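You operate a simulated robot arm through the tools that you are given. There is no shell and no other tool. Be economical: measure what you need, move in short steps, check, and stop when the job is done.

You run a simulated robot arm. Do the job below in one go: nothing can be reset, and whatever is moved stays where it is left.

TASK
Put one of the small banded lids from the olive bench top in the green basket. Then press the blue basin button two times. Then take the blue jar and leave it on the teal dish. The order counts. Set down upright: blue jar.

The check looks at the end state, three seconds after you hand in, the way a careful person would. Anything else that was tipped, shoved, dropped, spilled or broken makes it a failure. A push-on lid holds only when it is set on centred and level and pressed home; a screw cap is set on level and turned clockwise until tight.

THE ROBOT
A 5-joint arm with a two-finger parallel gripper on a trunk, on a base that drives. Base frame: it is fixed to the floor where the robot stands at the start and does not move with it; the origin is under the middle of the robot, x ahead of it, y to its left, z up; the surface under the hand at the start is at about z = 80. Lengths are in cm, angles in degrees, forces in N, time in s.
It reaches about 113.4 cm from its shoulder. Its first joint turns from -149.0 to 149.0 degrees. Places, roughly: blue basin button [-190, 580, 90]; blue jar (7x7x11 cm) [-330, 590, 90]; small banded lid (7x7x6 cm) [70, -30, 80]; teal dish [-225, 575, 75]. Payload 1.57 kg.
The tool frame sits at the grasp point between the pads (the TCP): z along the fingers, y along the line on which they close. The tips reach 3 cm beyond it. Largest opening 11 cm; finger width 2.4, thickness 1.2; the body of the gripper, 4.8 by 11.2 cm, starts 7.8 cm behind the TCP.
Orientation is that of the tool frame in the base frame, as a unit quaternion [w, x, y, z]. With the fingers straight down and closing along the base's y, the tool's x points along the base's -x, its y along +y and its z along -z.

THE INTERFACE
- The arm moves only by the tool nudge_tool. Its argument "targets" is a list that holds one entry, the list of rows, each a list of 6 numbers: the shift along the base's x, y, z in units of 40 mm (1.0 is 40 mm), then the turn, a rotation vector about the base's x, y, z in units of 6 degrees (1.0 is 6 degrees). In form: [[[x, y, z, wx, wy, wz], ...]]. A call has 1 to 8 rows; each row shifts and turns the commanded pose from where the row before left it. "claw" is the finger opening in cm, from 0 to 11, set as the call begins (left out, the last holds). A call with a number of a shift or a turn outside -1 to 1 is refused whole. Rows are played at 5 a second. More than 5 cm and 8.6 degrees between two rows, or a gripper value outside its range, and nothing of the call is played. A pose out of reach is approached as far as the arm can. The call stops where the force on the tool passes 40 N (or 10 N more than at its start, if that is more) or the arm is blocked; 0.2 s more then pass. Each finger travels about 15.3 cm/s and halts on what it meets, pressing with about 41 N; the grip force reading is that of the motor and also rises with nothing between the fingers. The clock runs only during rows and for 0.2 s after the last one: add rows that do not move to give the fingers time. The reply holds the time, the measured pose of the TCP, the force on the tool along the base axes, the opening and the grip force, in the units named above and with some noise, with the torque about the TCP (base axes, N m) and any sound that the robot's microphone picked up.
- Cameras (640 x 400 px; columns grow to the right, rows downward): "scene" is now at [1.72, 12.2, 179.01]; the picture's right is [-0.55, -0.84, 0.00], its down [-0.67, 0.44, -0.60] and it looks along [0.50, -0.33, -0.80] (base axes); focal length 266 px, centre (320, 200). "wrist" rides on the gripper at [7, 1.6, -14.1] in the tool frame; the picture's right is [-0.23, 0.97, 0.00], its down [-0.86, -0.20, -0.48] and it looks along [-0.47, -0.11, 0.88] (tool axes); focal length 222 px, centre (320, 200). There is no depth. A picture from a camera that has moved, and an enlarged one, comes with that camera's place and axes in the base frame and with its lens.
- get_image(camera): a new picture of that camera. It takes no simulated time.
- lift_body(by): slides the trunk up (or, below 0, down) by that many cm; the arm and the scene camera ride with it, the base frame stays. It gives what a move gives, with no picture.
- base_move(legs): drives the robot by 1 to 6 legs, each [ahead, turn to the left] in cm and degrees, along the robot's own axes; the way and the turn of a leg run together, so that a leg with both is an arc; at most 150 cm and 180 degrees a leg. The arm and the cameras ride along, it lands a little off, and it stops where it bumps. It gives what a move gives.
- turn_head(pan, tilt): turns the head with the scene camera to pan (to the left, within 155 degrees either way) and tilt (down, from -29 to 69), counted from straight ahead of the robot. It gives what a move gives.
- zoom(camera, box): a new picture of the part [left, top, right, bottom] of that camera's present view, enlarged. It takes no simulated time.
- close_job(): hands the job in; it is judged then, once.

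Go step by step. Nothing tells you exact positions but the pictures and the camera data: compare them with the known pose of the tool, close in by small moves and look again before you grip or let go. The budget is 165 turns and 108 pictures, counting those below and the enlarged ones. Unless the task says otherwise, let go and move clear before handing in.

The tools are called after "Request:" as name(argument=value, ...) on one line, values as JSON. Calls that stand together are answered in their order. nudge_tool: Moves the arm, as the interface text tells. Its arguments: {"type":"object","properties":{"targets":{"type":"array","items":{"type":"array","items":{"type":"array","items":{"type":"number"}}}},"claw":{"type":"number"}},"required":["targets"]} The other tools are called the same way: lift_body (by) slides the trunk up or down; base_move (legs) drives the base; turn_head (pan, tilt) turns the head that bears the scene camera; get_image (camera) takes a picture; zoom (camera, box) takes an enlarged picture of a part of a camera's view; close_job () hands the job in.

At the start:

```text
time_s: 0.0
tool_pos: [66.62, 13.02, 108.33]
orientation: [0.001, -0.002, 1.0, 0.0]
force: [-0.6, 0.2, 0.4]
moment: [0.01, 0.03, 0.04]
finger_gap: 10.98
finger_force: 0.0
trunk travel left (down, up): [-81.7, 15.3]
robot x, y, heading: [0.12, -0.68, -0.0]
head pan, tilt: [-33.2, 53.3]
```

scene: 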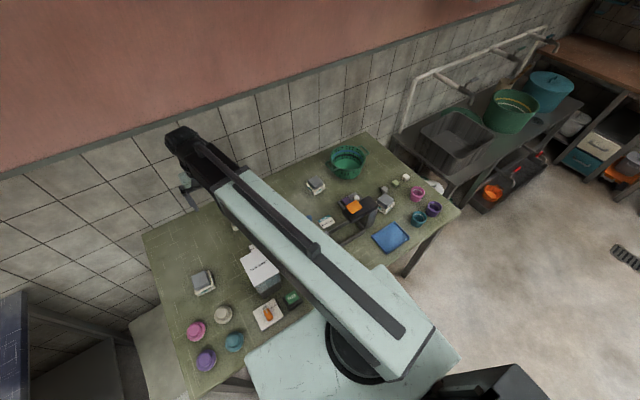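
wrist: 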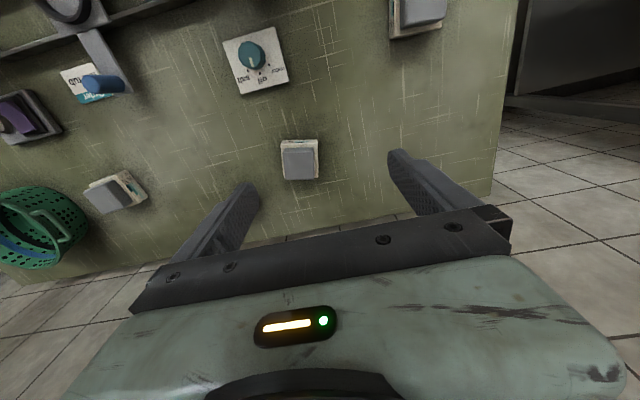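

The bench has many small items and the arm covers part of the view, so I will zoom in to find the banded lids and the green basket.

Request:
zoom(camera="scene", box=[280, 130, 470, 260])

Request:
zoom(camera="scene", box=[140, 220, 330, 380])

```text
3.08 times, centred on (375, 195) of scene
camera zoom: at [1.72, 12.2, 179.01], right [-0.55, -0.84, 0.0], down [-0.67, 0.44, -0.6], along [0.5, -0.33, -0.8], focal length 817 px, centre (151, 215)
```

zoom: 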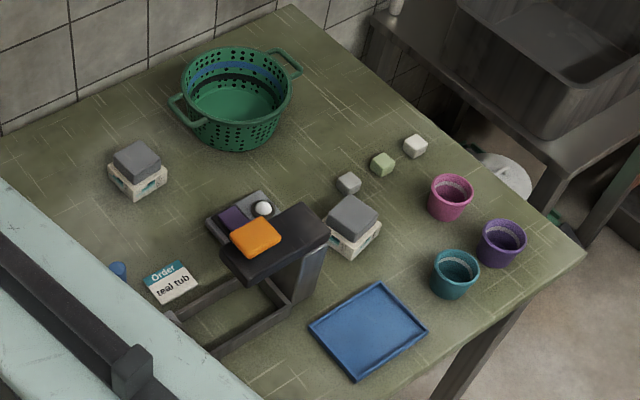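

```text
2.50 times, centred on (235, 300) of scene
camera zoom: at [1.72, 12.2, 179.01], right [-0.55, -0.84, 0.0], down [-0.67, 0.44, -0.6], along [0.5, -0.33, -0.8], focal length 664 px, centre (532, -50)
```

zoom: 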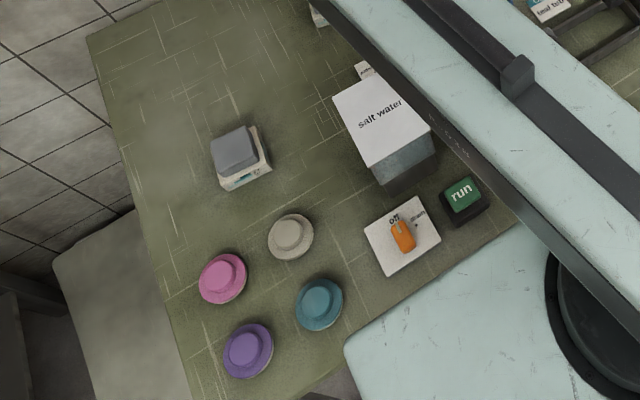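

The grey-topped boxes look like the lids: one projects to [70,-30,80] near the green basket. I'll take closer looks at them to confirm.

Request:
zoom(camera="scene", box=[300, 140, 380, 200])

Request:
zoom(camera="wrist", box=[0, 120, 340, 280])

Request:
zoom(camera="scene", box=[360, 180, 420, 225])

```text
6.67 times, centred on (340, 170) of scene
camera zoom: at [1.72, 12.2, 179.01], right [-0.55, -0.84, 0.0], down [-0.67, 0.44, -0.6], along [0.5, -0.33, -0.8], focal length 1770 px, centre (187, 400)
```

zoom: 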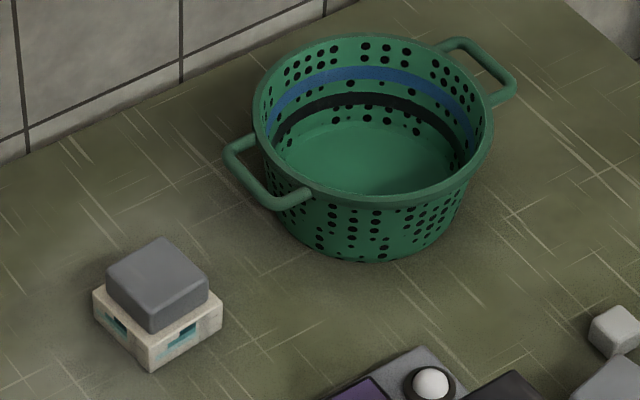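

```text
1.88 times, centred on (170, 200) of wrist
camera zoom: at [59.68, 14.68, 122.53], right [0.22, 0.97, 0.0], down [0.86, -0.2, 0.48], along [0.47, -0.11, -0.88], focal length 418 px, centre (602, 200)
```

zoom: 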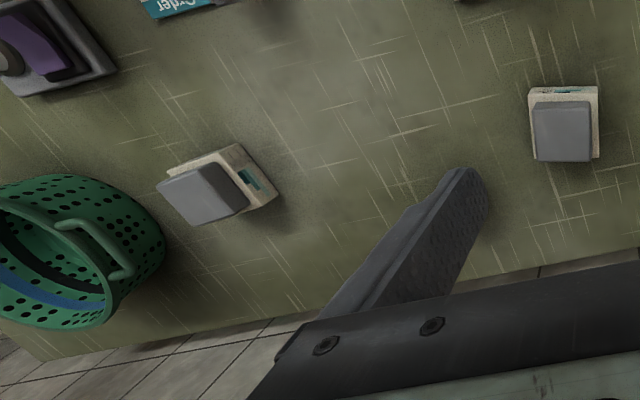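

```text
8.89 times, centred on (390, 202) of scene
camera zoom: at [1.72, 12.2, 179.01], right [-0.55, -0.84, 0.0], down [-0.67, 0.44, -0.6], along [0.5, -0.33, -0.8], focal length 2360 px, centre (-302, 178)
```

zoom: 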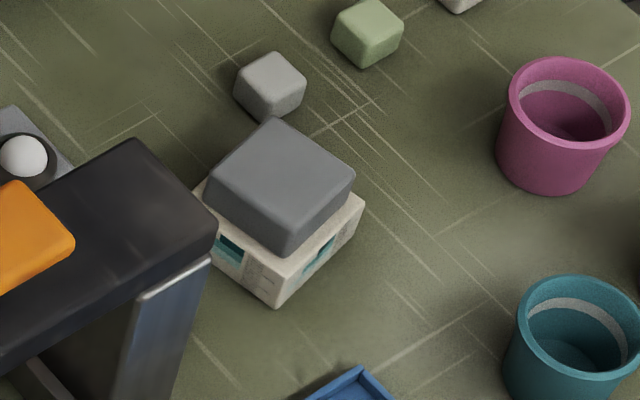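

The box-shaped lid near the basket sits at about (70.7,-30.8), turned about 6°, and the basket is around (71,-50). I'll carry the hand over towards the lid and look again.

Request:
nudge_tool(targets=[[[0.13, -1, 0, 0, 0, 0.125], [0.13, -1, 0, 0, 0, 0.125], [0.13, -1, 0, 0, 0, 0.125], [0.13, -1, 0, 0, 0, 0.125], [0.13, -1, 0, 0, 0, 0.125], [0.13, -1, 0, 0, 0, 0.125], [0.13, -1, 0, 0, 0, 0.125], [0.13, -1, 0, 0, 0, 0.125]]], claw=11)

Request:
get_image(camera="wrist")

Request:
get_image(camera="scene")

```text
time_s: 1.8
tool_pos: [70.97, -19.2, 108.44]
orientation: [0.001, -0.054, 0.999, -0.001]
force: [-0.5, 0.0, -0.1]
moment: [0.02, 0.01, 0.03]
finger_gap: 11.02
finger_force: 0.1
trunk travel left (down, up): [-81.7, 15.3]
robot x, y, heading: [-0.27, -0.38, -0.2]
head pan, tilt: [-33.2, 53.3]
```

```text
100 pictures are left
camera wrist: at [63.82, -18.25, 122.52], right [0.12, 0.99, 0.0], down [0.87, -0.11, 0.48], along [0.48, -0.06, -0.88], focal length 222 px, centre (320, 200)
```

wrist: 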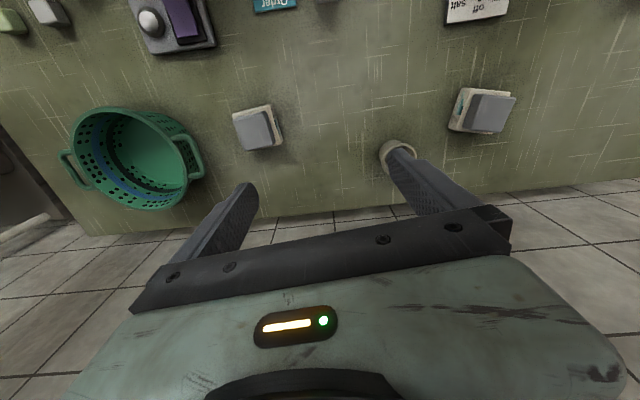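

```text
99 pictures are left
camera scene: at [1.73, 12.17, 179.01], right [-0.55, -0.84, 0.0], down [-0.67, 0.44, -0.6], along [0.5, -0.33, -0.8], focal length 266 px, centre (320, 200)
```

scene: 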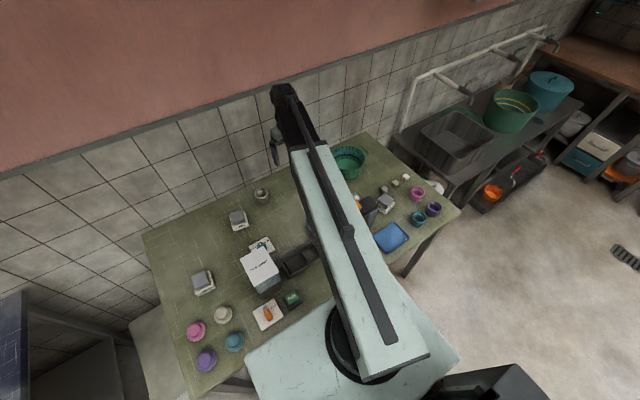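

A small round item has come into view behind the arm. I'll check it before committing to the grey-topped boxes as the lids.

Request:
zoom(camera="scene", box=[220, 170, 300, 230])

Request:
zoom(camera="wrist", box=[200, 80, 300, 170])

Request:
zoom(camera="wrist", box=[360, 70, 540, 180])

```text
6.67 times, centred on (260, 200) of scene
camera zoom: at [1.73, 12.17, 179.01], right [-0.55, -0.84, 0.0], down [-0.67, 0.44, -0.6], along [0.5, -0.33, -0.8], focal length 1770 px, centre (720, 200)
```

zoom: 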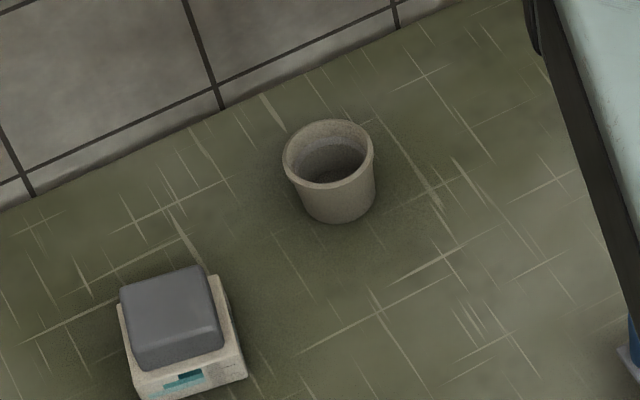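

```text
4.44 times, centred on (250, 125) of wrist
camera zoom: at [63.82, -18.25, 122.52], right [0.12, 0.99, 0.0], down [0.87, -0.11, 0.48], along [0.48, -0.06, -0.88], focal length 987 px, centre (631, 533)
```

zoom: 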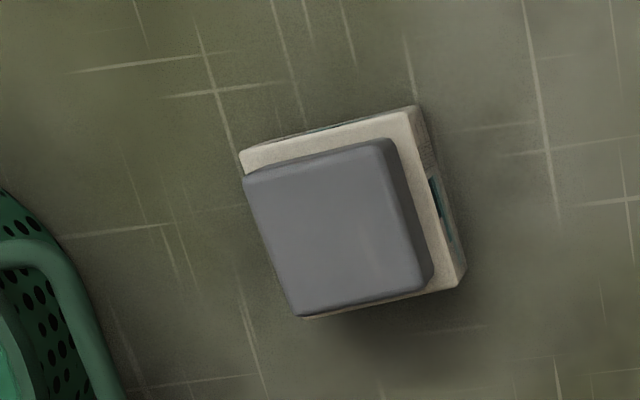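

```text
3.56 times, centred on (450, 125) of wrist
camera zoom: at [63.82, -18.25, 122.52], right [0.12, 0.99, 0.0], down [0.87, -0.11, 0.48], along [0.48, -0.06, -0.88], focal length 790 px, centre (-142, 467)
```

zoom: 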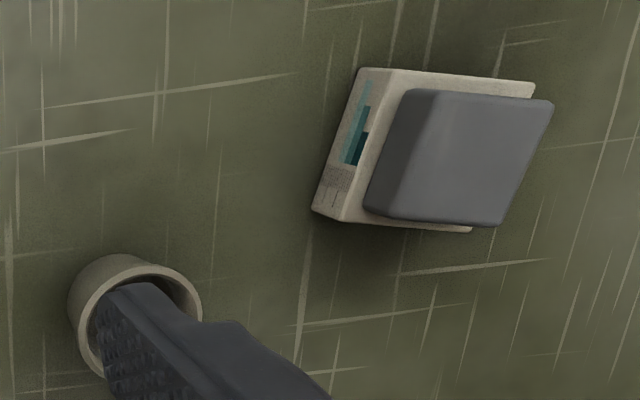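

The lid top is centred near (70.1,-29.9) with a yaw of about 5.5°, and the hand is already turned to match. I'll move over it and part-way down.

Request:
nudge_tool(targets=[[[-0.06, -0.67, -0.84, 0, 0, 0], [-0.06, -0.67, -0.84, 0, 0, 0], [-0.06, -0.67, -0.84, 0, 0, 0], [-0.05, -0.67, -0.84, 0, 0, 0], [0, 0, 0, 0, 0, 0]]])

Request:
get_image(camera="wrist")

```text
time_s: 3.0
tool_pos: [70.01, -29.8, 108.29]
orientation: [0.001, -0.055, 0.999, 0.0]
force: [0.3, -0.8, -0.3]
moment: [-0.02, -0.01, 0.02]
finger_gap: 10.97
finger_force: 0.1
out of reach, approached as far as the arm can: row 1, 2, 3, 4
trunk travel left (down, up): [-81.7, 15.3]
robot x, y, heading: [-0.32, -0.89, -0.3]
head pan, tilt: [-33.2, 53.3]
```

```text
95 pictures are left
camera wrist: at [62.8, -28.79, 122.53], right [0.12, 0.99, 0.0], down [0.87, -0.11, 0.48], along [0.48, -0.06, -0.88], focal length 222 px, centre (320, 200)
```

wrist: 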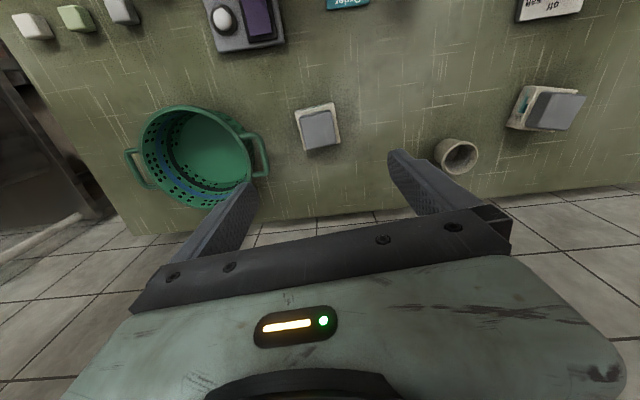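

The arm itself cannot go lower here, so I'll lower the trunk instead, in steps.

Request:
lift_body(by=-10)

Request:
get_image(camera="scene")

Request:
get_image(camera="wrist")

```text
time_s: 4.3
tool_pos: [69.91, -29.77, 98.36]
orientation: [0.0, -0.054, 0.999, 0.0]
force: [-0.2, 0.2, 0.1]
moment: [-0.04, -0.02, -0.03]
finger_gap: 11.0
finger_force: 0.0
trunk travel left (down, up): [-71.7, 25.3]
robot x, y, heading: [-0.19, -0.88, -0.0]
head pan, tilt: [-33.2, 53.3]
```

```text
94 pictures are left
camera scene: at [1.71, 12.19, 169.01], right [-0.55, -0.84, 0.0], down [-0.67, 0.44, -0.6], along [0.5, -0.33, -0.8], focal length 266 px, centre (320, 200)
```

scene: 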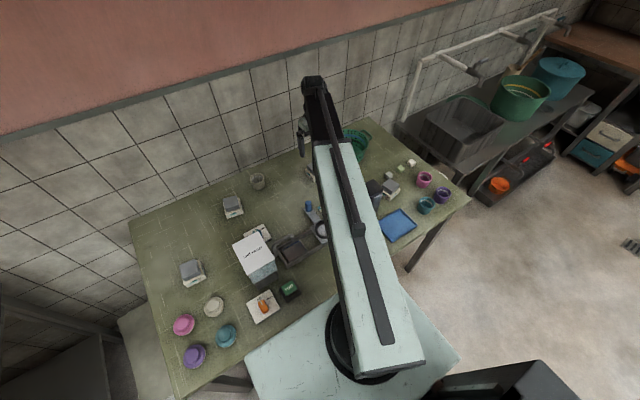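

```text
93 pictures are left
camera wrist: at [62.81, -28.75, 112.53], right [0.12, 0.99, 0.0], down [0.87, -0.11, 0.48], along [0.48, -0.06, -0.88], focal length 222 px, centre (320, 200)
```

wrist: 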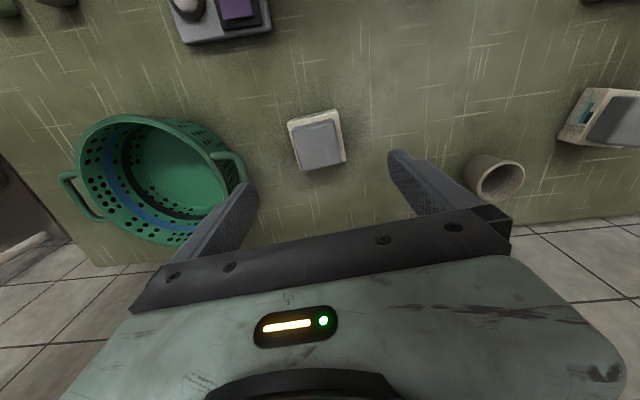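

Lid centre checks out at (69.8,-29.9), right between the fingers, with the basket handle clear at y≈-39.4. I'll lower the last 14 cm.

Request:
lift_body(by=-14)

Request:
get_image(camera="wrist")

```text
time_s: 6.0
tool_pos: [69.88, -29.72, 84.28]
orientation: [0.001, -0.054, 0.999, 0.0]
force: [0.3, -1.1, -0.3]
moment: [-0.04, 0.03, 0.02]
finger_gap: 10.98
finger_force: 0.0
trunk travel left (down, up): [-57.7, 39.3]
robot x, y, heading: [-0.23, -0.76, -0.1]
head pan, tilt: [-33.2, 53.3]
```

```text
92 pictures are left
camera wrist: at [62.81, -28.75, 98.53], right [0.12, 0.99, 0.0], down [0.87, -0.11, 0.48], along [0.48, -0.06, -0.88], focal length 222 px, centre (320, 200)
```

wrist: 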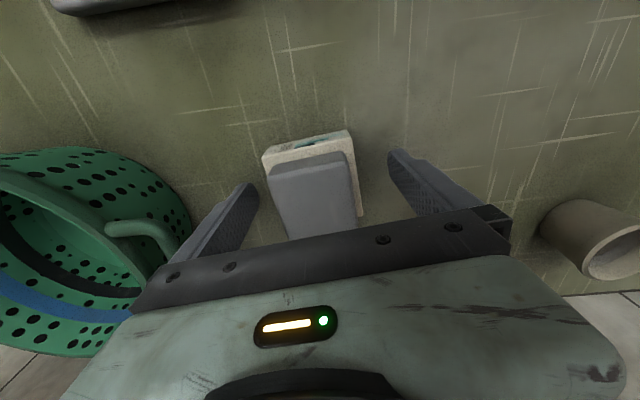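

The lid sits between the pads. I'll close on it.

Request:
nudge_tool(targets=[[[0, 0, 0, 0, 0, 0], [0, 0, 0, 0, 0, 0], [0, 0, 0, 0, 0, 0], [0, 0, 0, 0, 0, 0]]], claw=3)

Request:
get_image(camera="wrist")

```text
time_s: 7.0
tool_pos: [70.04, -29.65, 84.35]
orientation: [0.001, -0.055, 0.999, 0.0]
force: [0.4, -0.7, 2.4]
moment: [-0.04, 0.02, -0.04]
finger_gap: 6.63
finger_force: 41.4
trunk travel left (down, up): [-57.7, 39.3]
robot x, y, heading: [0.01, -0.6, -0.1]
head pan, tilt: [-33.2, 53.3]
```

```text
91 pictures are left
camera wrist: at [62.8, -28.75, 98.54], right [0.12, 0.99, 0.0], down [0.87, -0.11, 0.48], along [0.48, -0.06, -0.88], focal length 222 px, centre (320, 200)
```

wrist: 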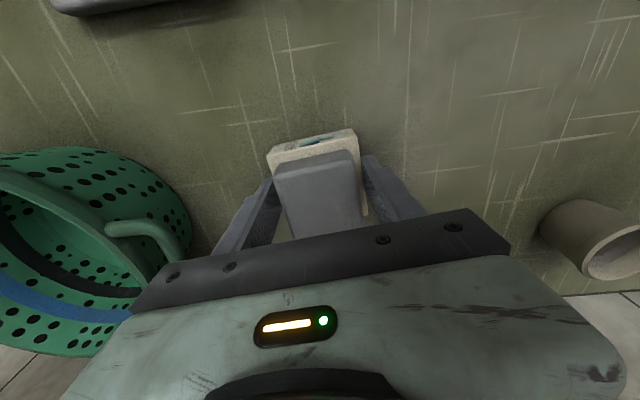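

Gripped at 6.6 cm with 41 N. Now I'll lift with the trunk by 16 cm.

Request:
lift_body(by=16)

Request:
get_image(camera="wrist")

```text
time_s: 8.8
tool_pos: [69.91, -29.68, 100.29]
orientation: [0.0, -0.054, 0.999, 0.0]
force: [0.6, 0.4, -1.5]
moment: [-0.03, 0.03, 0.01]
finger_gap: 6.6
finger_force: 41.0
trunk travel left (down, up): [-73.7, 23.3]
robot x, y, heading: [-0.24, -0.59, -0.1]
head pan, tilt: [-33.2, 53.3]
```

```text
90 pictures are left
camera wrist: at [62.83, -28.76, 114.51], right [0.12, 0.99, 0.0], down [0.87, -0.11, 0.48], along [0.48, -0.06, -0.88], focal length 222 px, centre (320, 200)
```

wrist: 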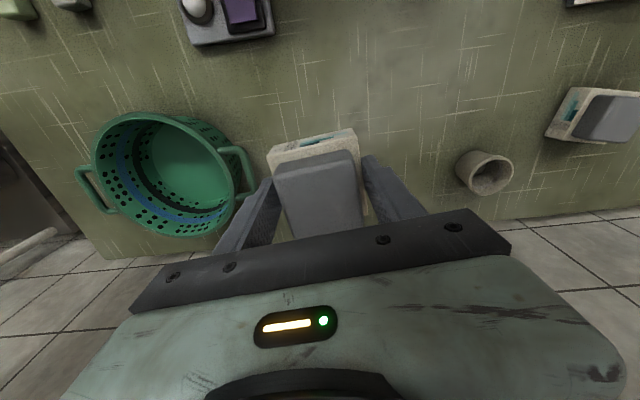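

The lid is held and the basket centre is near (71.4,-49.8). I'll carry it across above the rim.

Request:
nudge_tool(targets=[[[0.07, -1, 0, 0, 0, 0], [0.07, -1, 0, 0, 0, 0], [0.07, -1, 0, 0, 0, 0], [0.07, -1, 0, 0, 0, 0], [0.07, -1, 0, 0, 0, 0], [0, 0, 0, 0, 0, 0]]])

Request:
get_image(camera="wrist")

Request:
get_image(camera="scene")

```text
time_s: 10.2
tool_pos: [71.16, -49.94, 100.33]
orientation: [0.001, -0.054, 0.999, 0.0]
force: [0.6, -0.7, -1.4]
moment: [0.0, -0.04, 0.01]
finger_gap: 6.64
finger_force: 41.3
trunk travel left (down, up): [-73.7, 23.3]
robot x, y, heading: [0.05, -0.55, 0.2]
head pan, tilt: [-33.2, 53.3]
```

```text
89 pictures are left
camera wrist: at [64.11, -49.01, 114.51], right [0.12, 0.99, 0.0], down [0.87, -0.11, 0.48], along [0.48, -0.06, -0.88], focal length 222 px, centre (320, 200)
```

wrist: 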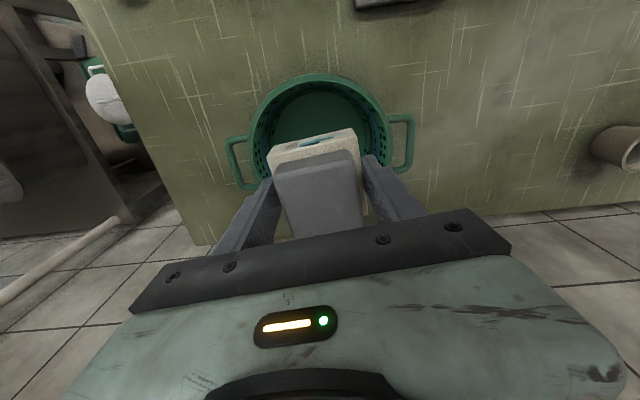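

```text
88 pictures are left
camera scene: at [1.72, 12.14, 171.01], right [-0.55, -0.84, 0.0], down [-0.67, 0.44, -0.6], along [0.5, -0.33, -0.8], focal length 266 px, centre (320, 200)
```

scene: 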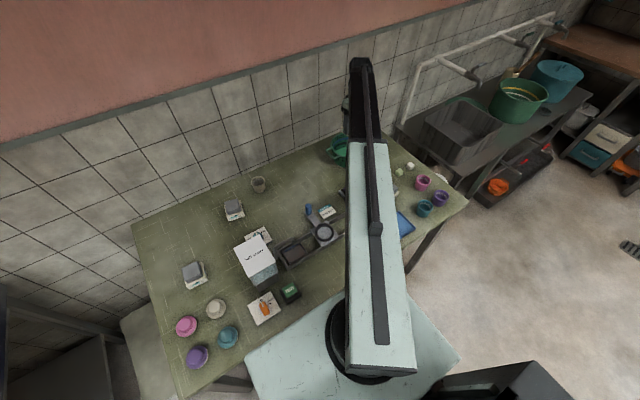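

The basket centre is about 1 cm further out in x (72.4). I'll shift, then lower the trunk.

Request:
nudge_tool(targets=[[[0.3, 0.04, 0, 0, 0, 0], [0, 0, 0, 0, 0, 0]]])

Request:
lift_body(by=-13)

Request:
get_image(camera="wrist")

```text
time_s: 10.8
tool_pos: [72.41, -49.56, 100.38]
orientation: [0.001, -0.054, 0.999, 0.0]
force: [-0.4, -0.2, -1.0]
moment: [-0.03, -0.01, -0.03]
finger_gap: 6.62
finger_force: 40.5
trunk travel left (down, up): [-73.7, 23.3]
robot x, y, heading: [0.17, -0.58, 0.0]
head pan, tilt: [-33.2, 53.3]
```

```text
time_s: 12.4
tool_pos: [72.38, -49.65, 87.33]
orientation: [0.001, -0.054, 0.999, 0.001]
force: [0.5, 0.4, -1.9]
moment: [0.01, 0.0, -0.01]
finger_gap: 6.62
finger_force: 41.5
trunk travel left (down, up): [-60.7, 36.3]
robot x, y, heading: [-0.19, -0.45, 0.1]
head pan, tilt: [-33.2, 53.3]
```

```text
87 pictures are left
camera wrist: at [65.31, -48.65, 101.52], right [0.12, 0.99, 0.0], down [0.87, -0.11, 0.48], along [0.48, -0.06, -0.88], focal length 222 px, centre (320, 200)
```

wrist: 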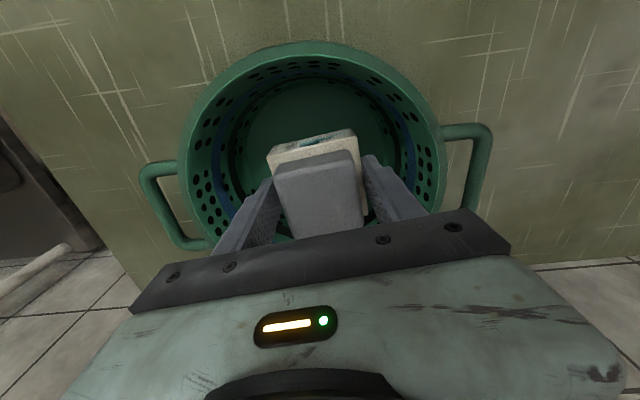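

The lid is inside the basket, centred. A little lower, checking force.

Request:
lift_body(by=-1.5)

```text
time_s: 13.0
tool_pos: [72.36, -49.63, 85.86]
orientation: [0.001, -0.054, 0.999, 0.0]
force: [0.1, 0.0, -1.6]
moment: [0.01, 0.01, 0.0]
finger_gap: 6.61
finger_force: 40.9
trunk travel left (down, up): [-59.2, 37.8]
robot x, y, heading: [-0.26, -0.49, -0.2]
head pan, tilt: [-33.2, 53.3]
```

Request:
lift_body(by=-0.6)

```text
time_s: 13.6
tool_pos: [72.31, -49.6, 85.34]
orientation: [0.001, -0.053, 0.999, 0.0]
force: [-0.6, 0.1, -1.3]
moment: [0.01, 0.0, 0.01]
finger_gap: 6.63
finger_force: 40.9
trunk travel left (down, up): [-58.6, 38.4]
robot x, y, heading: [0.02, -0.49, -0.2]
head pan, tilt: [-33.2, 53.3]
```

The lid must be within a few millimetres of the floor. I'll open moderately to release it.

Request:
nudge_tool(targets=[[[0, 0, 0, 0, 0, 0], [0, 0, 0, 0, 0, 0], [0, 0, 0, 0, 0, 0]]], claw=8.6)

Request:
lift_body(by=22)

Request:
get_image(camera="wrist")

```text
time_s: 14.4
tool_pos: [72.46, -49.62, 85.26]
orientation: [0.0, -0.054, 0.999, 0.0]
force: [0.0, 0.3, -0.1]
moment: [0.02, -0.01, 0.02]
finger_gap: 8.63
finger_force: 0.1
trunk travel left (down, up): [-58.6, 38.4]
robot x, y, heading: [0.11, -0.76, 0.1]
head pan, tilt: [-33.2, 53.3]
```

```text
time_s: 16.7
tool_pos: [72.42, -49.54, 107.31]
orientation: [0.001, -0.054, 0.999, 0.0]
force: [0.8, 0.6, -1.0]
moment: [-0.01, 0.01, -0.01]
finger_gap: 8.6
finger_force: 0.0
trunk travel left (down, up): [-80.6, 16.4]
robot x, y, heading: [0.38, -0.47, -0.1]
head pan, tilt: [-33.2, 53.3]
```

```text
86 pictures are left
camera wrist: at [65.31, -48.64, 121.42], right [0.12, 0.99, 0.0], down [0.87, -0.11, 0.48], along [0.48, -0.06, -0.88], focal length 222 px, centre (320, 200)
```

wrist: 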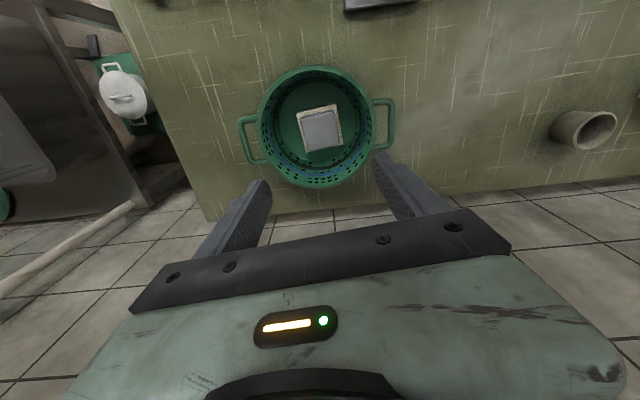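

The lid rests in the basket. Now I'll look around to the left and behind to plan the drive to the basin and jar area.

Request:
turn_head(pan=110, tilt=15)

Request:
get_image(camera="scene")

Request:
turn_head(pan=60, tilt=20)

Request:
get_image(camera="scene")

Request:
turn_head(pan=150, tilt=30)

Request:
get_image(camera="scene")

```text
time_s: 19.0
tool_pos: [72.38, -49.57, 107.24]
orientation: [0.001, -0.054, 0.999, 0.0]
force: [-0.1, -0.3, 0.0]
moment: [0.02, 0.0, -0.01]
finger_gap: 8.59
finger_force: 0.0
trunk travel left (down, up): [-80.6, 16.4]
robot x, y, heading: [0.28, -1.24, -0.1]
head pan, tilt: [110.0, 15.0]
```

```text
85 pictures are left
camera scene: at [-7.64, 25.01, 183.72], right [0.94, 0.34, 0.0], down [0.09, -0.24, -0.97], along [-0.33, 0.91, -0.26], focal length 266 px, centre (320, 200)
```

scene: 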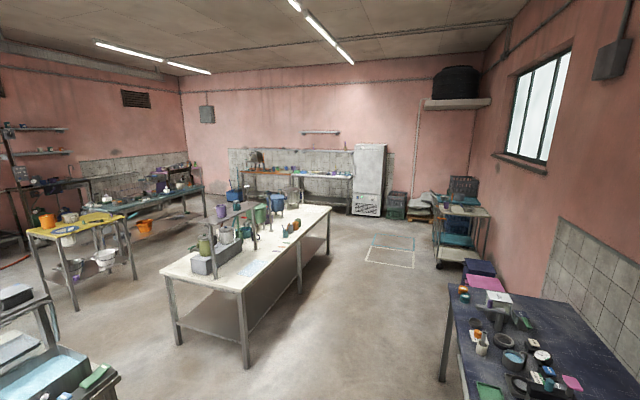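

```text
time_s: 20.2
tool_pos: [72.37, -49.61, 107.34]
orientation: [0.001, -0.055, 0.999, 0.0]
force: [0.1, -0.2, -0.6]
moment: [0.01, -0.02, -0.01]
finger_gap: 8.61
finger_force: 0.1
trunk travel left (down, up): [-80.6, 16.4]
robot x, y, heading: [0.04, -0.84, -0.2]
head pan, tilt: [60.0, 20.0]
```

```text
84 pictures are left
camera scene: at [0.2, 24.29, 182.91], right [0.87, -0.5, 0.0], down [-0.17, -0.3, -0.94], along [0.47, 0.81, -0.34], focal length 266 px, centre (320, 200)
```

scene: 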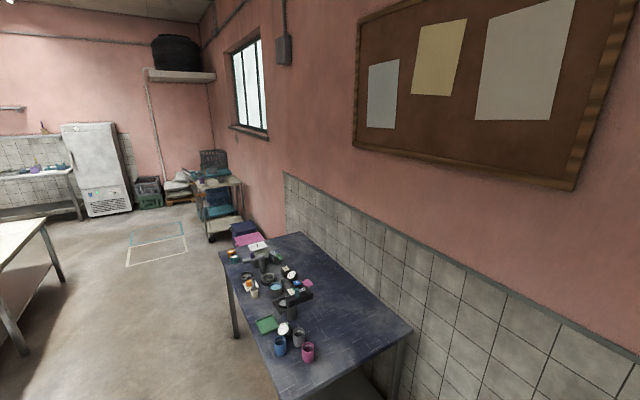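

```text
time_s: 21.8
tool_pos: [72.37, -49.64, 107.22]
orientation: [0.001, -0.054, 0.999, 0.0]
force: [1.1, 0.6, -0.6]
moment: [-0.01, 0.01, 0.01]
finger_gap: 8.6
finger_force: 0.1
trunk travel left (down, up): [-80.6, 16.4]
robot x, y, heading: [0.16, -0.7, 0.2]
head pan, tilt: [150.0, 30.0]
```

```text
83 pictures are left
camera scene: at [-12.28, 20.76, 181.3], right [0.5, 0.87, 0.0], down [0.43, -0.25, -0.87], along [-0.75, 0.43, -0.5], focal length 266 px, centre (320, 200)
```

scene: 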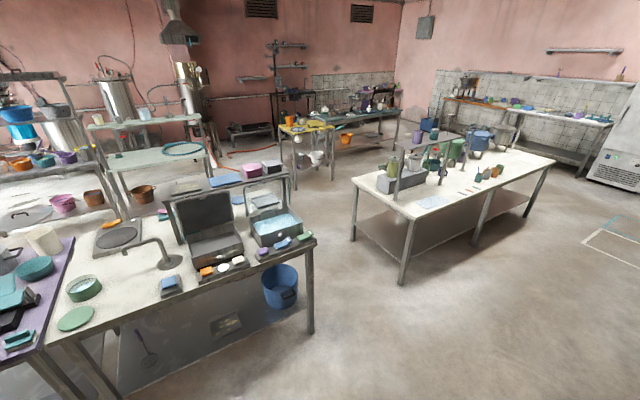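

The target bench is along the far wall (y≈580). The gap between the white centre table and the blue bench is free, so I'll raise the trunk, pull the arm in, and then drive there.

Request:
lift_body(by=15)

Request:
nudge_tool(targets=[[[-0.2, 0.95, 0, 0, 0, 0], [-0.2, 0.95, 0, 0, 0, 0], [-0.2, 0.95, 0, 0, 0, 0], [-0.2, 0.95, 0, 0, 0, 0], [-0.2, 0.95, 0, 0, 0, 0], [-0.2, 0.95, 0, 0, 0, 0], [-0.2, 0.95, 0, 0, 0, 0], [-0.2, 0.95, 0, 0, 0, 0]]], claw=0)

Request:
nudge_tool(targets=[[[-0.8, 0.5, 0, 0, 0, -0.3], [-0.8, 0.5, 0, 0, 0, -0.3], [-0.8, 0.5, 0, 0, 0, -0.3], [-0.8, 0.5, 0, 0, 0, 0], [-0.8, 0.5, 0, 0, 0, 0]]])

Request:
turn_head(pan=155, tilt=50)

Request:
get_image(camera="scene")

```text
time_s: 23.6
tool_pos: [72.43, -49.64, 122.23]
orientation: [0.001, -0.054, 0.999, 0.0]
force: [0.2, 0.3, -0.3]
moment: [0.0, -0.01, 0.02]
finger_gap: 8.6
finger_force: 0.1
trunk travel left (down, up): [-95.6, 1.4]
robot x, y, heading: [0.24, -0.56, -0.1]
head pan, tilt: [150.0, 30.0]
```

```text
time_s: 25.4
tool_pos: [66.11, -19.27, 122.34]
orientation: [0.001, -0.054, 0.999, -0.001]
force: [-0.4, -0.2, -0.5]
moment: [-0.01, 0.0, -0.01]
finger_gap: 0.0
finger_force: 21.2
trunk travel left (down, up): [-95.6, 1.4]
robot x, y, heading: [0.01, -0.78, -0.2]
head pan, tilt: [150.0, 30.0]
```

```text
time_s: 26.6
tool_pos: [56.26, -11.2, 122.28]
orientation: [-0.002, -0.006, 1.0, 0.0]
force: [-0.1, 0.0, -0.4]
moment: [0.01, 0.0, 0.0]
finger_gap: 0.0
finger_force: 21.4
out of reach, approached as far as the arm can: row 4, 5
trunk travel left (down, up): [-95.6, 1.4]
robot x, y, heading: [-0.28, -0.64, -0.1]
head pan, tilt: [150.0, 30.0]
```

```text
time_s: 27.4
tool_pos: [56.32, -11.11, 122.29]
orientation: [-0.001, -0.007, 1.0, 0.001]
force: [-0.9, 0.6, 0.6]
moment: [-0.03, 0.0, 0.02]
finger_gap: 0.0
finger_force: 21.5
trunk travel left (down, up): [-95.6, 1.4]
robot x, y, heading: [-0.2, -0.57, 0.0]
head pan, tilt: [154.7, 50.0]
```

```text
82 pictures are left
camera scene: at [-11.42, 19.53, 193.36], right [0.43, 0.9, 0.0], down [0.69, -0.33, -0.64], along [-0.58, 0.28, -0.77], focal length 266 px, centre (320, 200)
```

scene: 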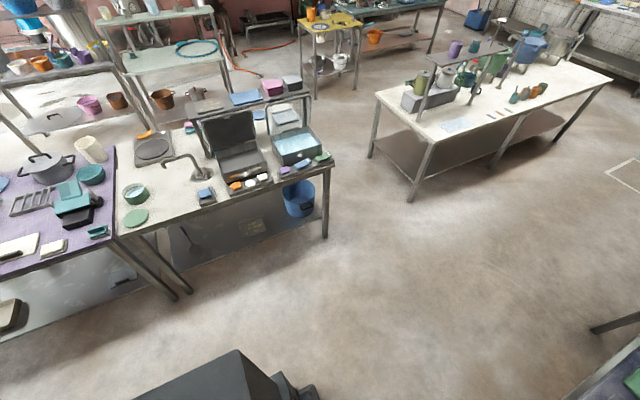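

The floor behind is clear to about x≈-110. I'll back off 45 cm, turn left, and drive along the gap.

Request:
base_move(legs=[[-45, 0], [0, 90], [140, 0]])

Request:
turn_head(pan=20, tilt=20)

Request:
get_image(camera="scene")

```text
time_s: 40.5
tool_pos: [-32.22, 194.94, 122.25]
orientation: [0.0, -0.705, 0.709, 0.0]
force: [-0.1, -0.6, 0.2]
moment: [-0.02, -0.01, 0.03]
finger_gap: 0.0
finger_force: 21.0
trunk travel left (down, up): [-95.6, 1.4]
robot x, y, heading: [-43.24, 138.65, 89.4]
head pan, tilt: [154.7, 50.0]
```

```text
time_s: 42.7
tool_pos: [-32.24, 194.9, 122.32]
orientation: [0.0, -0.705, 0.709, -0.001]
force: [1.0, 0.0, 0.0]
moment: [0.01, -0.02, -0.02]
finger_gap: 0.0
finger_force: 20.9
trunk travel left (down, up): [-95.6, 1.4]
robot x, y, heading: [-43.79, 138.53, 89.2]
head pan, tilt: [20.0, 20.0]
```

```text
81 pictures are left
camera scene: at [-63.66, 143.2, 197.91], right [0.94, 0.33, 0.0], down [0.11, -0.32, -0.94], along [-0.31, 0.89, -0.34], focal length 266 px, centre (320, 200)
```

scene: 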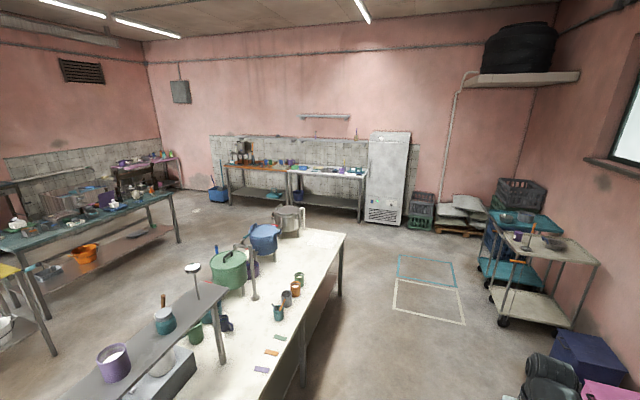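

Clear route ahead. I'll zoom in on the far bench for layout.

Request:
zoom(camera="scene", box=[205, 125, 405, 235])

```text
3.20 times, centred on (305, 180) of scene
camera zoom: at [-63.66, 143.2, 197.91], right [0.94, 0.33, 0.0], down [0.11, -0.32, -0.94], along [-0.31, 0.89, -0.34], focal length 850 px, centre (368, 264)
```

zoom: 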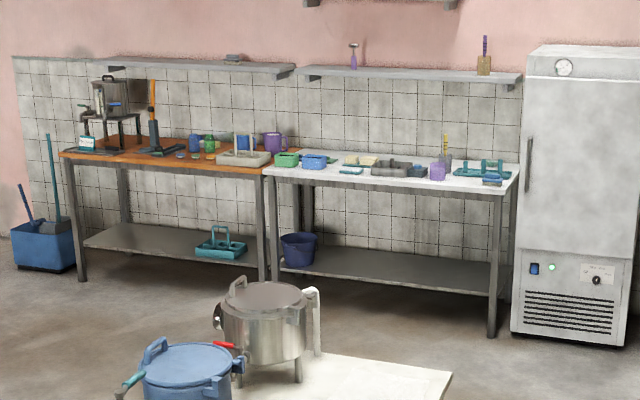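

I'll drive on along the gap to about y≈400.

Request:
base_move(legs=[[150, 1], [115, 0]])

Request:
turn_head(pan=50, tilt=25)

Request:
get_image(camera="scene")

```text
time_s: 55.5
tool_pos: [-29.61, 458.42, 122.21]
orientation: [-0.001, -0.706, 0.708, -0.001]
force: [0.2, 0.9, -0.6]
moment: [-0.03, -0.02, 0.02]
finger_gap: 0.0
finger_force: 21.8
trunk travel left (down, up): [-95.6, 1.4]
robot x, y, heading: [-40.97, 402.32, 89.5]
head pan, tilt: [20.0, 20.0]
```

```text
time_s: 56.4
tool_pos: [-29.5, 458.44, 122.24]
orientation: [0.0, -0.707, 0.707, -0.001]
force: [0.3, -0.5, -0.4]
moment: [0.01, 0.05, 0.0]
finger_gap: 0.0
finger_force: 21.6
trunk travel left (down, up): [-95.6, 1.4]
robot x, y, heading: [-40.74, 402.43, 89.6]
head pan, tilt: [50.0, 25.0]
```

```text
79 pictures are left
camera scene: at [-64.72, 403.81, 197.1], right [0.65, 0.76, 0.0], down [0.32, -0.28, -0.91], along [-0.69, 0.59, -0.42], focal length 266 px, centre (320, 200)
```

scene: 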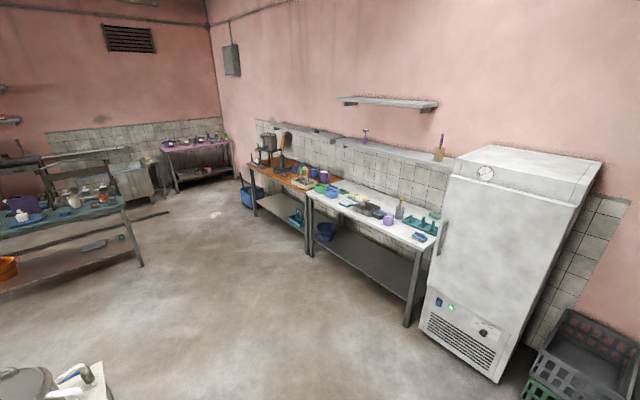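

The bench front edge is at y≈566, spanning x≈-415 to -139. I'll drive to about (-195,500) and face it.

Request:
base_move(legs=[[23, 0], [0, 64.5], [150, 0], [21, 0], [0, -64]])

Request:
turn_head(pan=15, tilt=50)

Request:
get_image(camera="scene")

```text
time_s: 72.0
tool_pos: [-185.55, 557.22, 122.39]
orientation: [0.001, 0.719, -0.695, 0.0]
force: [-1.1, 0.3, -1.1]
moment: [0.02, 0.02, -0.01]
finger_gap: 0.0
finger_force: 21.9
trunk travel left (down, up): [-95.6, 1.4]
robot x, y, heading: [-195.94, 500.74, 92.1]
head pan, tilt: [50.0, 25.0]
```

```text
time_s: 73.0
tool_pos: [-185.48, 557.33, 122.25]
orientation: [0.0, 0.719, -0.695, 0.002]
force: [-0.1, 0.1, -0.7]
moment: [0.01, 0.03, -0.02]
finger_gap: 0.0
finger_force: 21.5
trunk travel left (down, up): [-95.6, 1.4]
robot x, y, heading: [-195.78, 500.34, 91.9]
head pan, tilt: [15.0, 50.0]
```

```text
78 pictures are left
camera scene: at [-215.01, 502.95, 193.35], right [0.96, 0.29, 0.0], down [0.22, -0.73, -0.64], along [-0.19, 0.62, -0.77], focal length 266 px, centre (320, 200)
```

scene: 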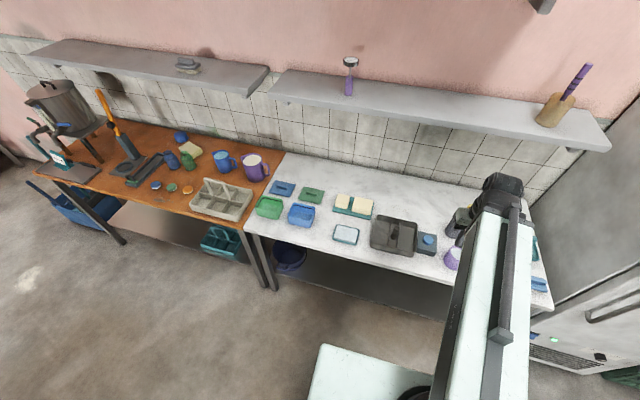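

The grey basin with a blue button sits at about (428,241) in the picture, and dishes lie to its left. I'll zoom in on both halves.

Request:
zoom(camera="scene", box=[240, 160, 480, 310])

Request:
zoom(camera="scene", box=[120, 120, 290, 230])

```text
2.67 times, centred on (360, 235) of scene
camera zoom: at [-215.01, 502.95, 193.35], right [0.96, 0.29, 0.0], down [0.22, -0.73, -0.64], along [-0.19, 0.62, -0.77], focal length 708 px, centre (213, 107)
```

zoom: 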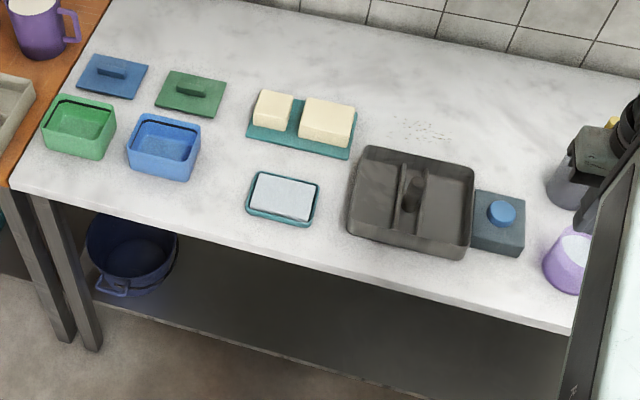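

```text
3.64 times, centred on (205, 175) of scene
camera zoom: at [-215.01, 502.95, 193.35], right [0.96, 0.29, 0.0], down [0.22, -0.73, -0.64], along [-0.19, 0.62, -0.77], focal length 965 px, centre (738, 291)
```

zoom: 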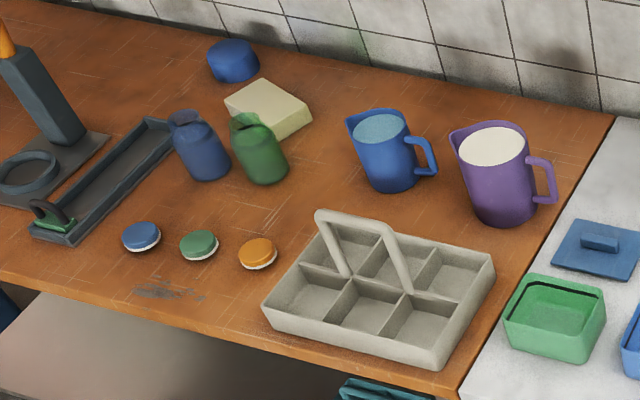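

The teal dish (with pale pad) is near (-224,578), the button near (-186,581), and the open blue jar is on the wooden bench. I'll check the wrist view for the button's exact place.

Request:
get_image(camera="wrist")

```text
75 pictures are left
camera wrist: at [-186.99, 550.38, 136.45], right [-0.98, 0.19, 0.0], down [0.17, 0.86, 0.48], along [0.09, 0.47, -0.88], focal length 222 px, centre (320, 200)
```

wrist: 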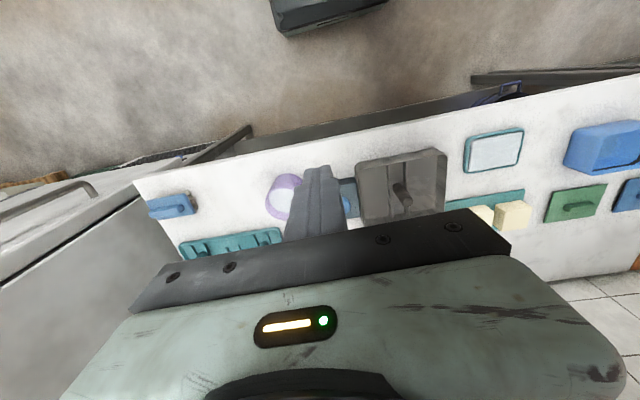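

Cross-checking both cameras puts the button at about (-188,578) with its top near z≈90, and the teal dish at (-224,573) with its top at z≈85. I'll move closer above the button and look again.

Request:
nudge_tool(targets=[[[0.6, 1, 0, 0, 0, 0], [0.6, 1, 0, 0, 0, 0], [0, 1, 0, 0, 0, 0]]])

Request:
get_image(camera="wrist")

```text
time_s: 73.8
tool_pos: [-180.69, 569.53, 122.25]
orientation: [0.0, 0.72, -0.694, 0.0]
force: [0.4, 0.3, -0.3]
moment: [0.0, 0.0, 0.0]
finger_gap: 0.01
finger_force: 21.2
trunk travel left (down, up): [-95.6, 1.4]
robot x, y, heading: [-196.16, 500.92, 91.9]
head pan, tilt: [15.0, 50.0]
```

```text
74 pictures are left
camera wrist: at [-182.13, 562.55, 136.42], right [-0.98, 0.19, 0.0], down [0.17, 0.86, 0.48], along [0.09, 0.47, -0.88], focal length 222 px, centre (320, 200)
```

wrist: 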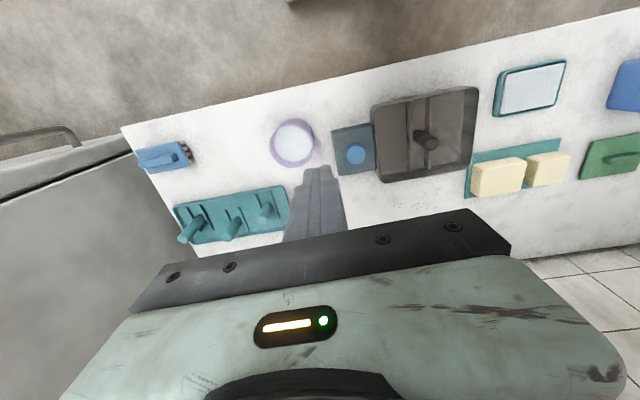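

The two views agree: button at (-187,577.8), top z≈90.5. I'll move above it and lower the trunk to hover.

Request:
nudge_tool(targets=[[[-0.53, 0.69, 0, 0, 0, 0], [-0.53, 0.69, 0, 0, 0, 0], [-0.53, 0.69, 0, 0, 0, 0], [0, 0, 0, 0, 0, 0]]])

Request:
lift_body(by=-22)

Request:
get_image(camera="wrist")

Request:
get_image(camera="scene")

```text
time_s: 74.8
tool_pos: [-187.39, 577.73, 122.18]
orientation: [0.001, 0.72, -0.694, 0.001]
force: [-0.4, -0.6, -0.8]
moment: [-0.02, -0.01, 0.0]
finger_gap: 0.03
finger_force: 21.0
trunk travel left (down, up): [-95.6, 1.4]
robot x, y, heading: [-195.79, 500.61, 91.8]
head pan, tilt: [15.0, 50.0]
```

```text
time_s: 77.2
tool_pos: [-187.18, 577.66, 100.28]
orientation: [0.001, 0.719, -0.695, 0.001]
force: [0.2, 0.1, -0.6]
moment: [-0.02, 0.0, 0.01]
finger_gap: 0.01
finger_force: 21.0
trunk travel left (down, up): [-73.6, 23.4]
robot x, y, heading: [-195.7, 500.69, 92.1]
head pan, tilt: [15.0, 50.0]
```

```text
73 pictures are left
camera wrist: at [-188.56, 570.73, 114.45], right [-0.98, 0.19, 0.0], down [0.17, 0.86, 0.48], along [0.09, 0.47, -0.88], focal length 222 px, centre (320, 200)
```

wrist: 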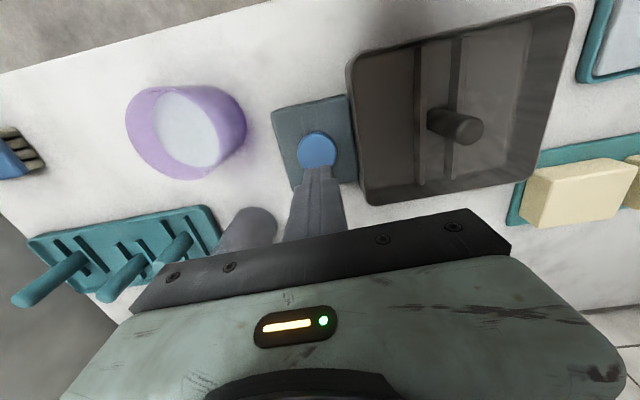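

```text
72 pictures are left
camera scene: at [-214.97, 502.94, 171.35], right [0.96, 0.29, 0.0], down [0.22, -0.73, -0.64], along [-0.19, 0.61, -0.77], focal length 266 px, centre (320, 200)
```

scene: 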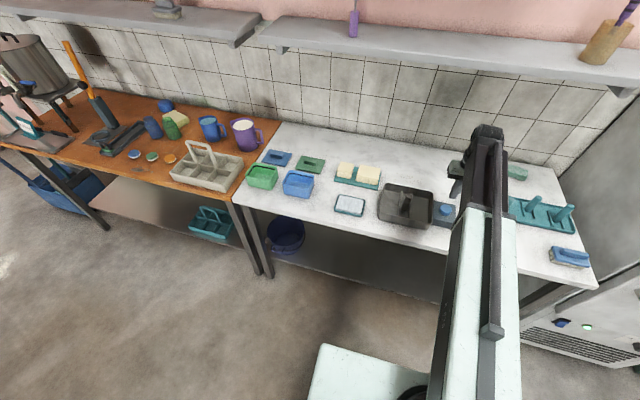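

The button is directly under the closed fingertips. I'll raise the arm a bit and lower the trunk by the same amount plus some, so the press itself can be made with the force-limited arm move.

Request:
nudge_tool(targets=[[[0, -0.1, 1, 0, 0, 0], [0, 0, 1, 0, 0, 0], [0, 0, 0, 0, 0, 0]]])

```text
time_s: 78.0
tool_pos: [-187.3, 577.42, 100.26]
orientation: [0.0, 0.72, -0.694, 0.002]
force: [-0.1, -0.2, 0.0]
moment: [0.02, -0.03, 0.0]
finger_gap: 0.01
finger_force: 21.6
out of reach, approached as far as the arm can: row 1, 2
trunk travel left (down, up): [-73.6, 23.4]
robot x, y, heading: [-196.04, 500.73, 91.9]
head pan, tilt: [15.0, 50.0]
```

Either the command is still wound up below the limit, or the arm cannot change height. I'll test a few more upward rows.

Request:
nudge_tool(targets=[[[0, 0, 1, 0, 0, 0], [0, 0, 1, 0, 0, 0], [0, 0, 1, 0, 0, 0]]])

```text
time_s: 78.8
tool_pos: [-187.18, 577.32, 100.34]
orientation: [0.001, 0.719, -0.695, 0.0]
force: [0.4, 0.7, -1.1]
moment: [0.02, -0.02, 0.01]
finger_gap: 0.0
finger_force: 21.7
out of reach, approached as far as the arm can: row 1, 2, 3
trunk travel left (down, up): [-73.6, 23.4]
robot x, y, heading: [-195.92, 500.76, 91.8]
head pan, tilt: [15.0, 50.0]
```

The arm only works in the horizontal plane, so I'll press with the trunk in small steps.

Request:
lift_body(by=-5.5)

Request:
get_image(camera="wrist")

```text
time_s: 79.7
tool_pos: [-187.17, 577.33, 94.81]
orientation: [0.0, 0.719, -0.695, 0.001]
force: [0.2, 0.3, 0.3]
moment: [-0.02, 0.01, -0.02]
finger_gap: 0.0
finger_force: 21.1
trunk travel left (down, up): [-68.1, 28.9]
robot x, y, heading: [-196.15, 500.99, 92.0]
head pan, tilt: [15.0, 50.0]
```

```text
71 pictures are left
camera wrist: at [-188.58, 570.44, 108.95], right [-0.98, 0.19, 0.0], down [0.17, 0.86, 0.48], along [0.09, 0.47, -0.88], focal length 222 px, centre (320, 200)
```

wrist: 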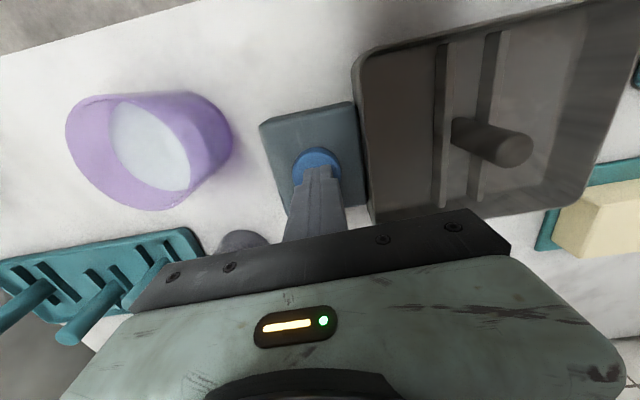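

Tips are just above the button. Stepping down.

Request:
lift_body(by=-0.8)

Request:
lift_body(by=-0.4)

Request:
lift_body(by=-0.4)

```text
time_s: 80.3
tool_pos: [-187.21, 577.46, 93.9]
orientation: [0.001, 0.719, -0.695, 0.001]
force: [0.2, 0.2, 0.1]
moment: [-0.01, 0.0, -0.01]
finger_gap: 0.01
finger_force: 21.6
trunk travel left (down, up): [-67.3, 29.7]
robot x, y, heading: [-195.79, 500.88, 91.9]
head pan, tilt: [15.0, 50.0]
```

```text
time_s: 80.8
tool_pos: [-187.27, 577.34, 93.51]
orientation: [0.001, 0.72, -0.694, 0.001]
force: [0.1, 1.3, 1.4]
moment: [0.02, 0.01, -0.02]
finger_gap: 0.0
finger_force: 21.6
trunk travel left (down, up): [-66.9, 30.1]
robot x, y, heading: [-196.1, 500.61, 91.9]
head pan, tilt: [15.0, 50.0]
```

```text
time_s: 81.4
tool_pos: [-187.1, 577.31, 93.03]
orientation: [0.0, 0.72, -0.694, 0.001]
force: [0.6, 1.8, 2.1]
moment: [0.07, 0.02, 0.04]
finger_gap: 0.0
finger_force: 20.5
trunk travel left (down, up): [-66.5, 30.5]
robot x, y, heading: [-195.54, 500.77, 92.0]
head pan, tilt: [15.0, 50.0]
heard: click
```

A click at z≈93.0: first press. I'll release upward and then press again.

Request:
lift_body(by=2.5)

Request:
get_image(camera="wrist")

```text
time_s: 82.1
tool_pos: [-187.18, 577.38, 95.61]
orientation: [0.0, 0.719, -0.695, 0.0]
force: [1.8, -0.1, -0.8]
moment: [0.01, -0.03, -0.02]
finger_gap: 0.0
finger_force: 21.3
trunk travel left (down, up): [-69.0, 28.0]
robot x, y, heading: [-195.1, 500.44, 91.8]
head pan, tilt: [15.0, 50.0]
```

```text
70 pictures are left
camera wrist: at [-188.58, 570.45, 109.85], right [-0.98, 0.19, 0.0], down [0.17, 0.86, 0.48], along [0.09, 0.47, -0.88], focal length 222 px, centre (320, 200)
```

wrist: 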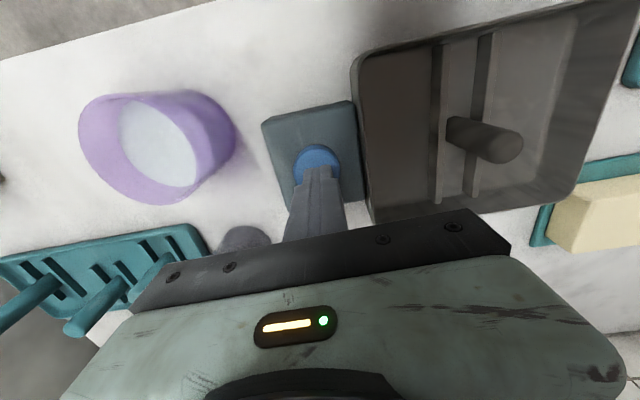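

Nothing else has moved. Second press to the same depth.

Request:
lift_body(by=-2.5)

```text
time_s: 82.8
tool_pos: [-187.15, 577.42, 93.15]
orientation: [0.0, 0.719, -0.695, 0.0]
force: [-0.1, 1.0, 1.6]
moment: [0.03, -0.01, 0.03]
finger_gap: 0.02
finger_force: 21.4
trunk travel left (down, up): [-66.5, 30.5]
robot x, y, heading: [-195.76, 500.78, 91.9]
head pan, tilt: [15.0, 50.0]
heard: click
```

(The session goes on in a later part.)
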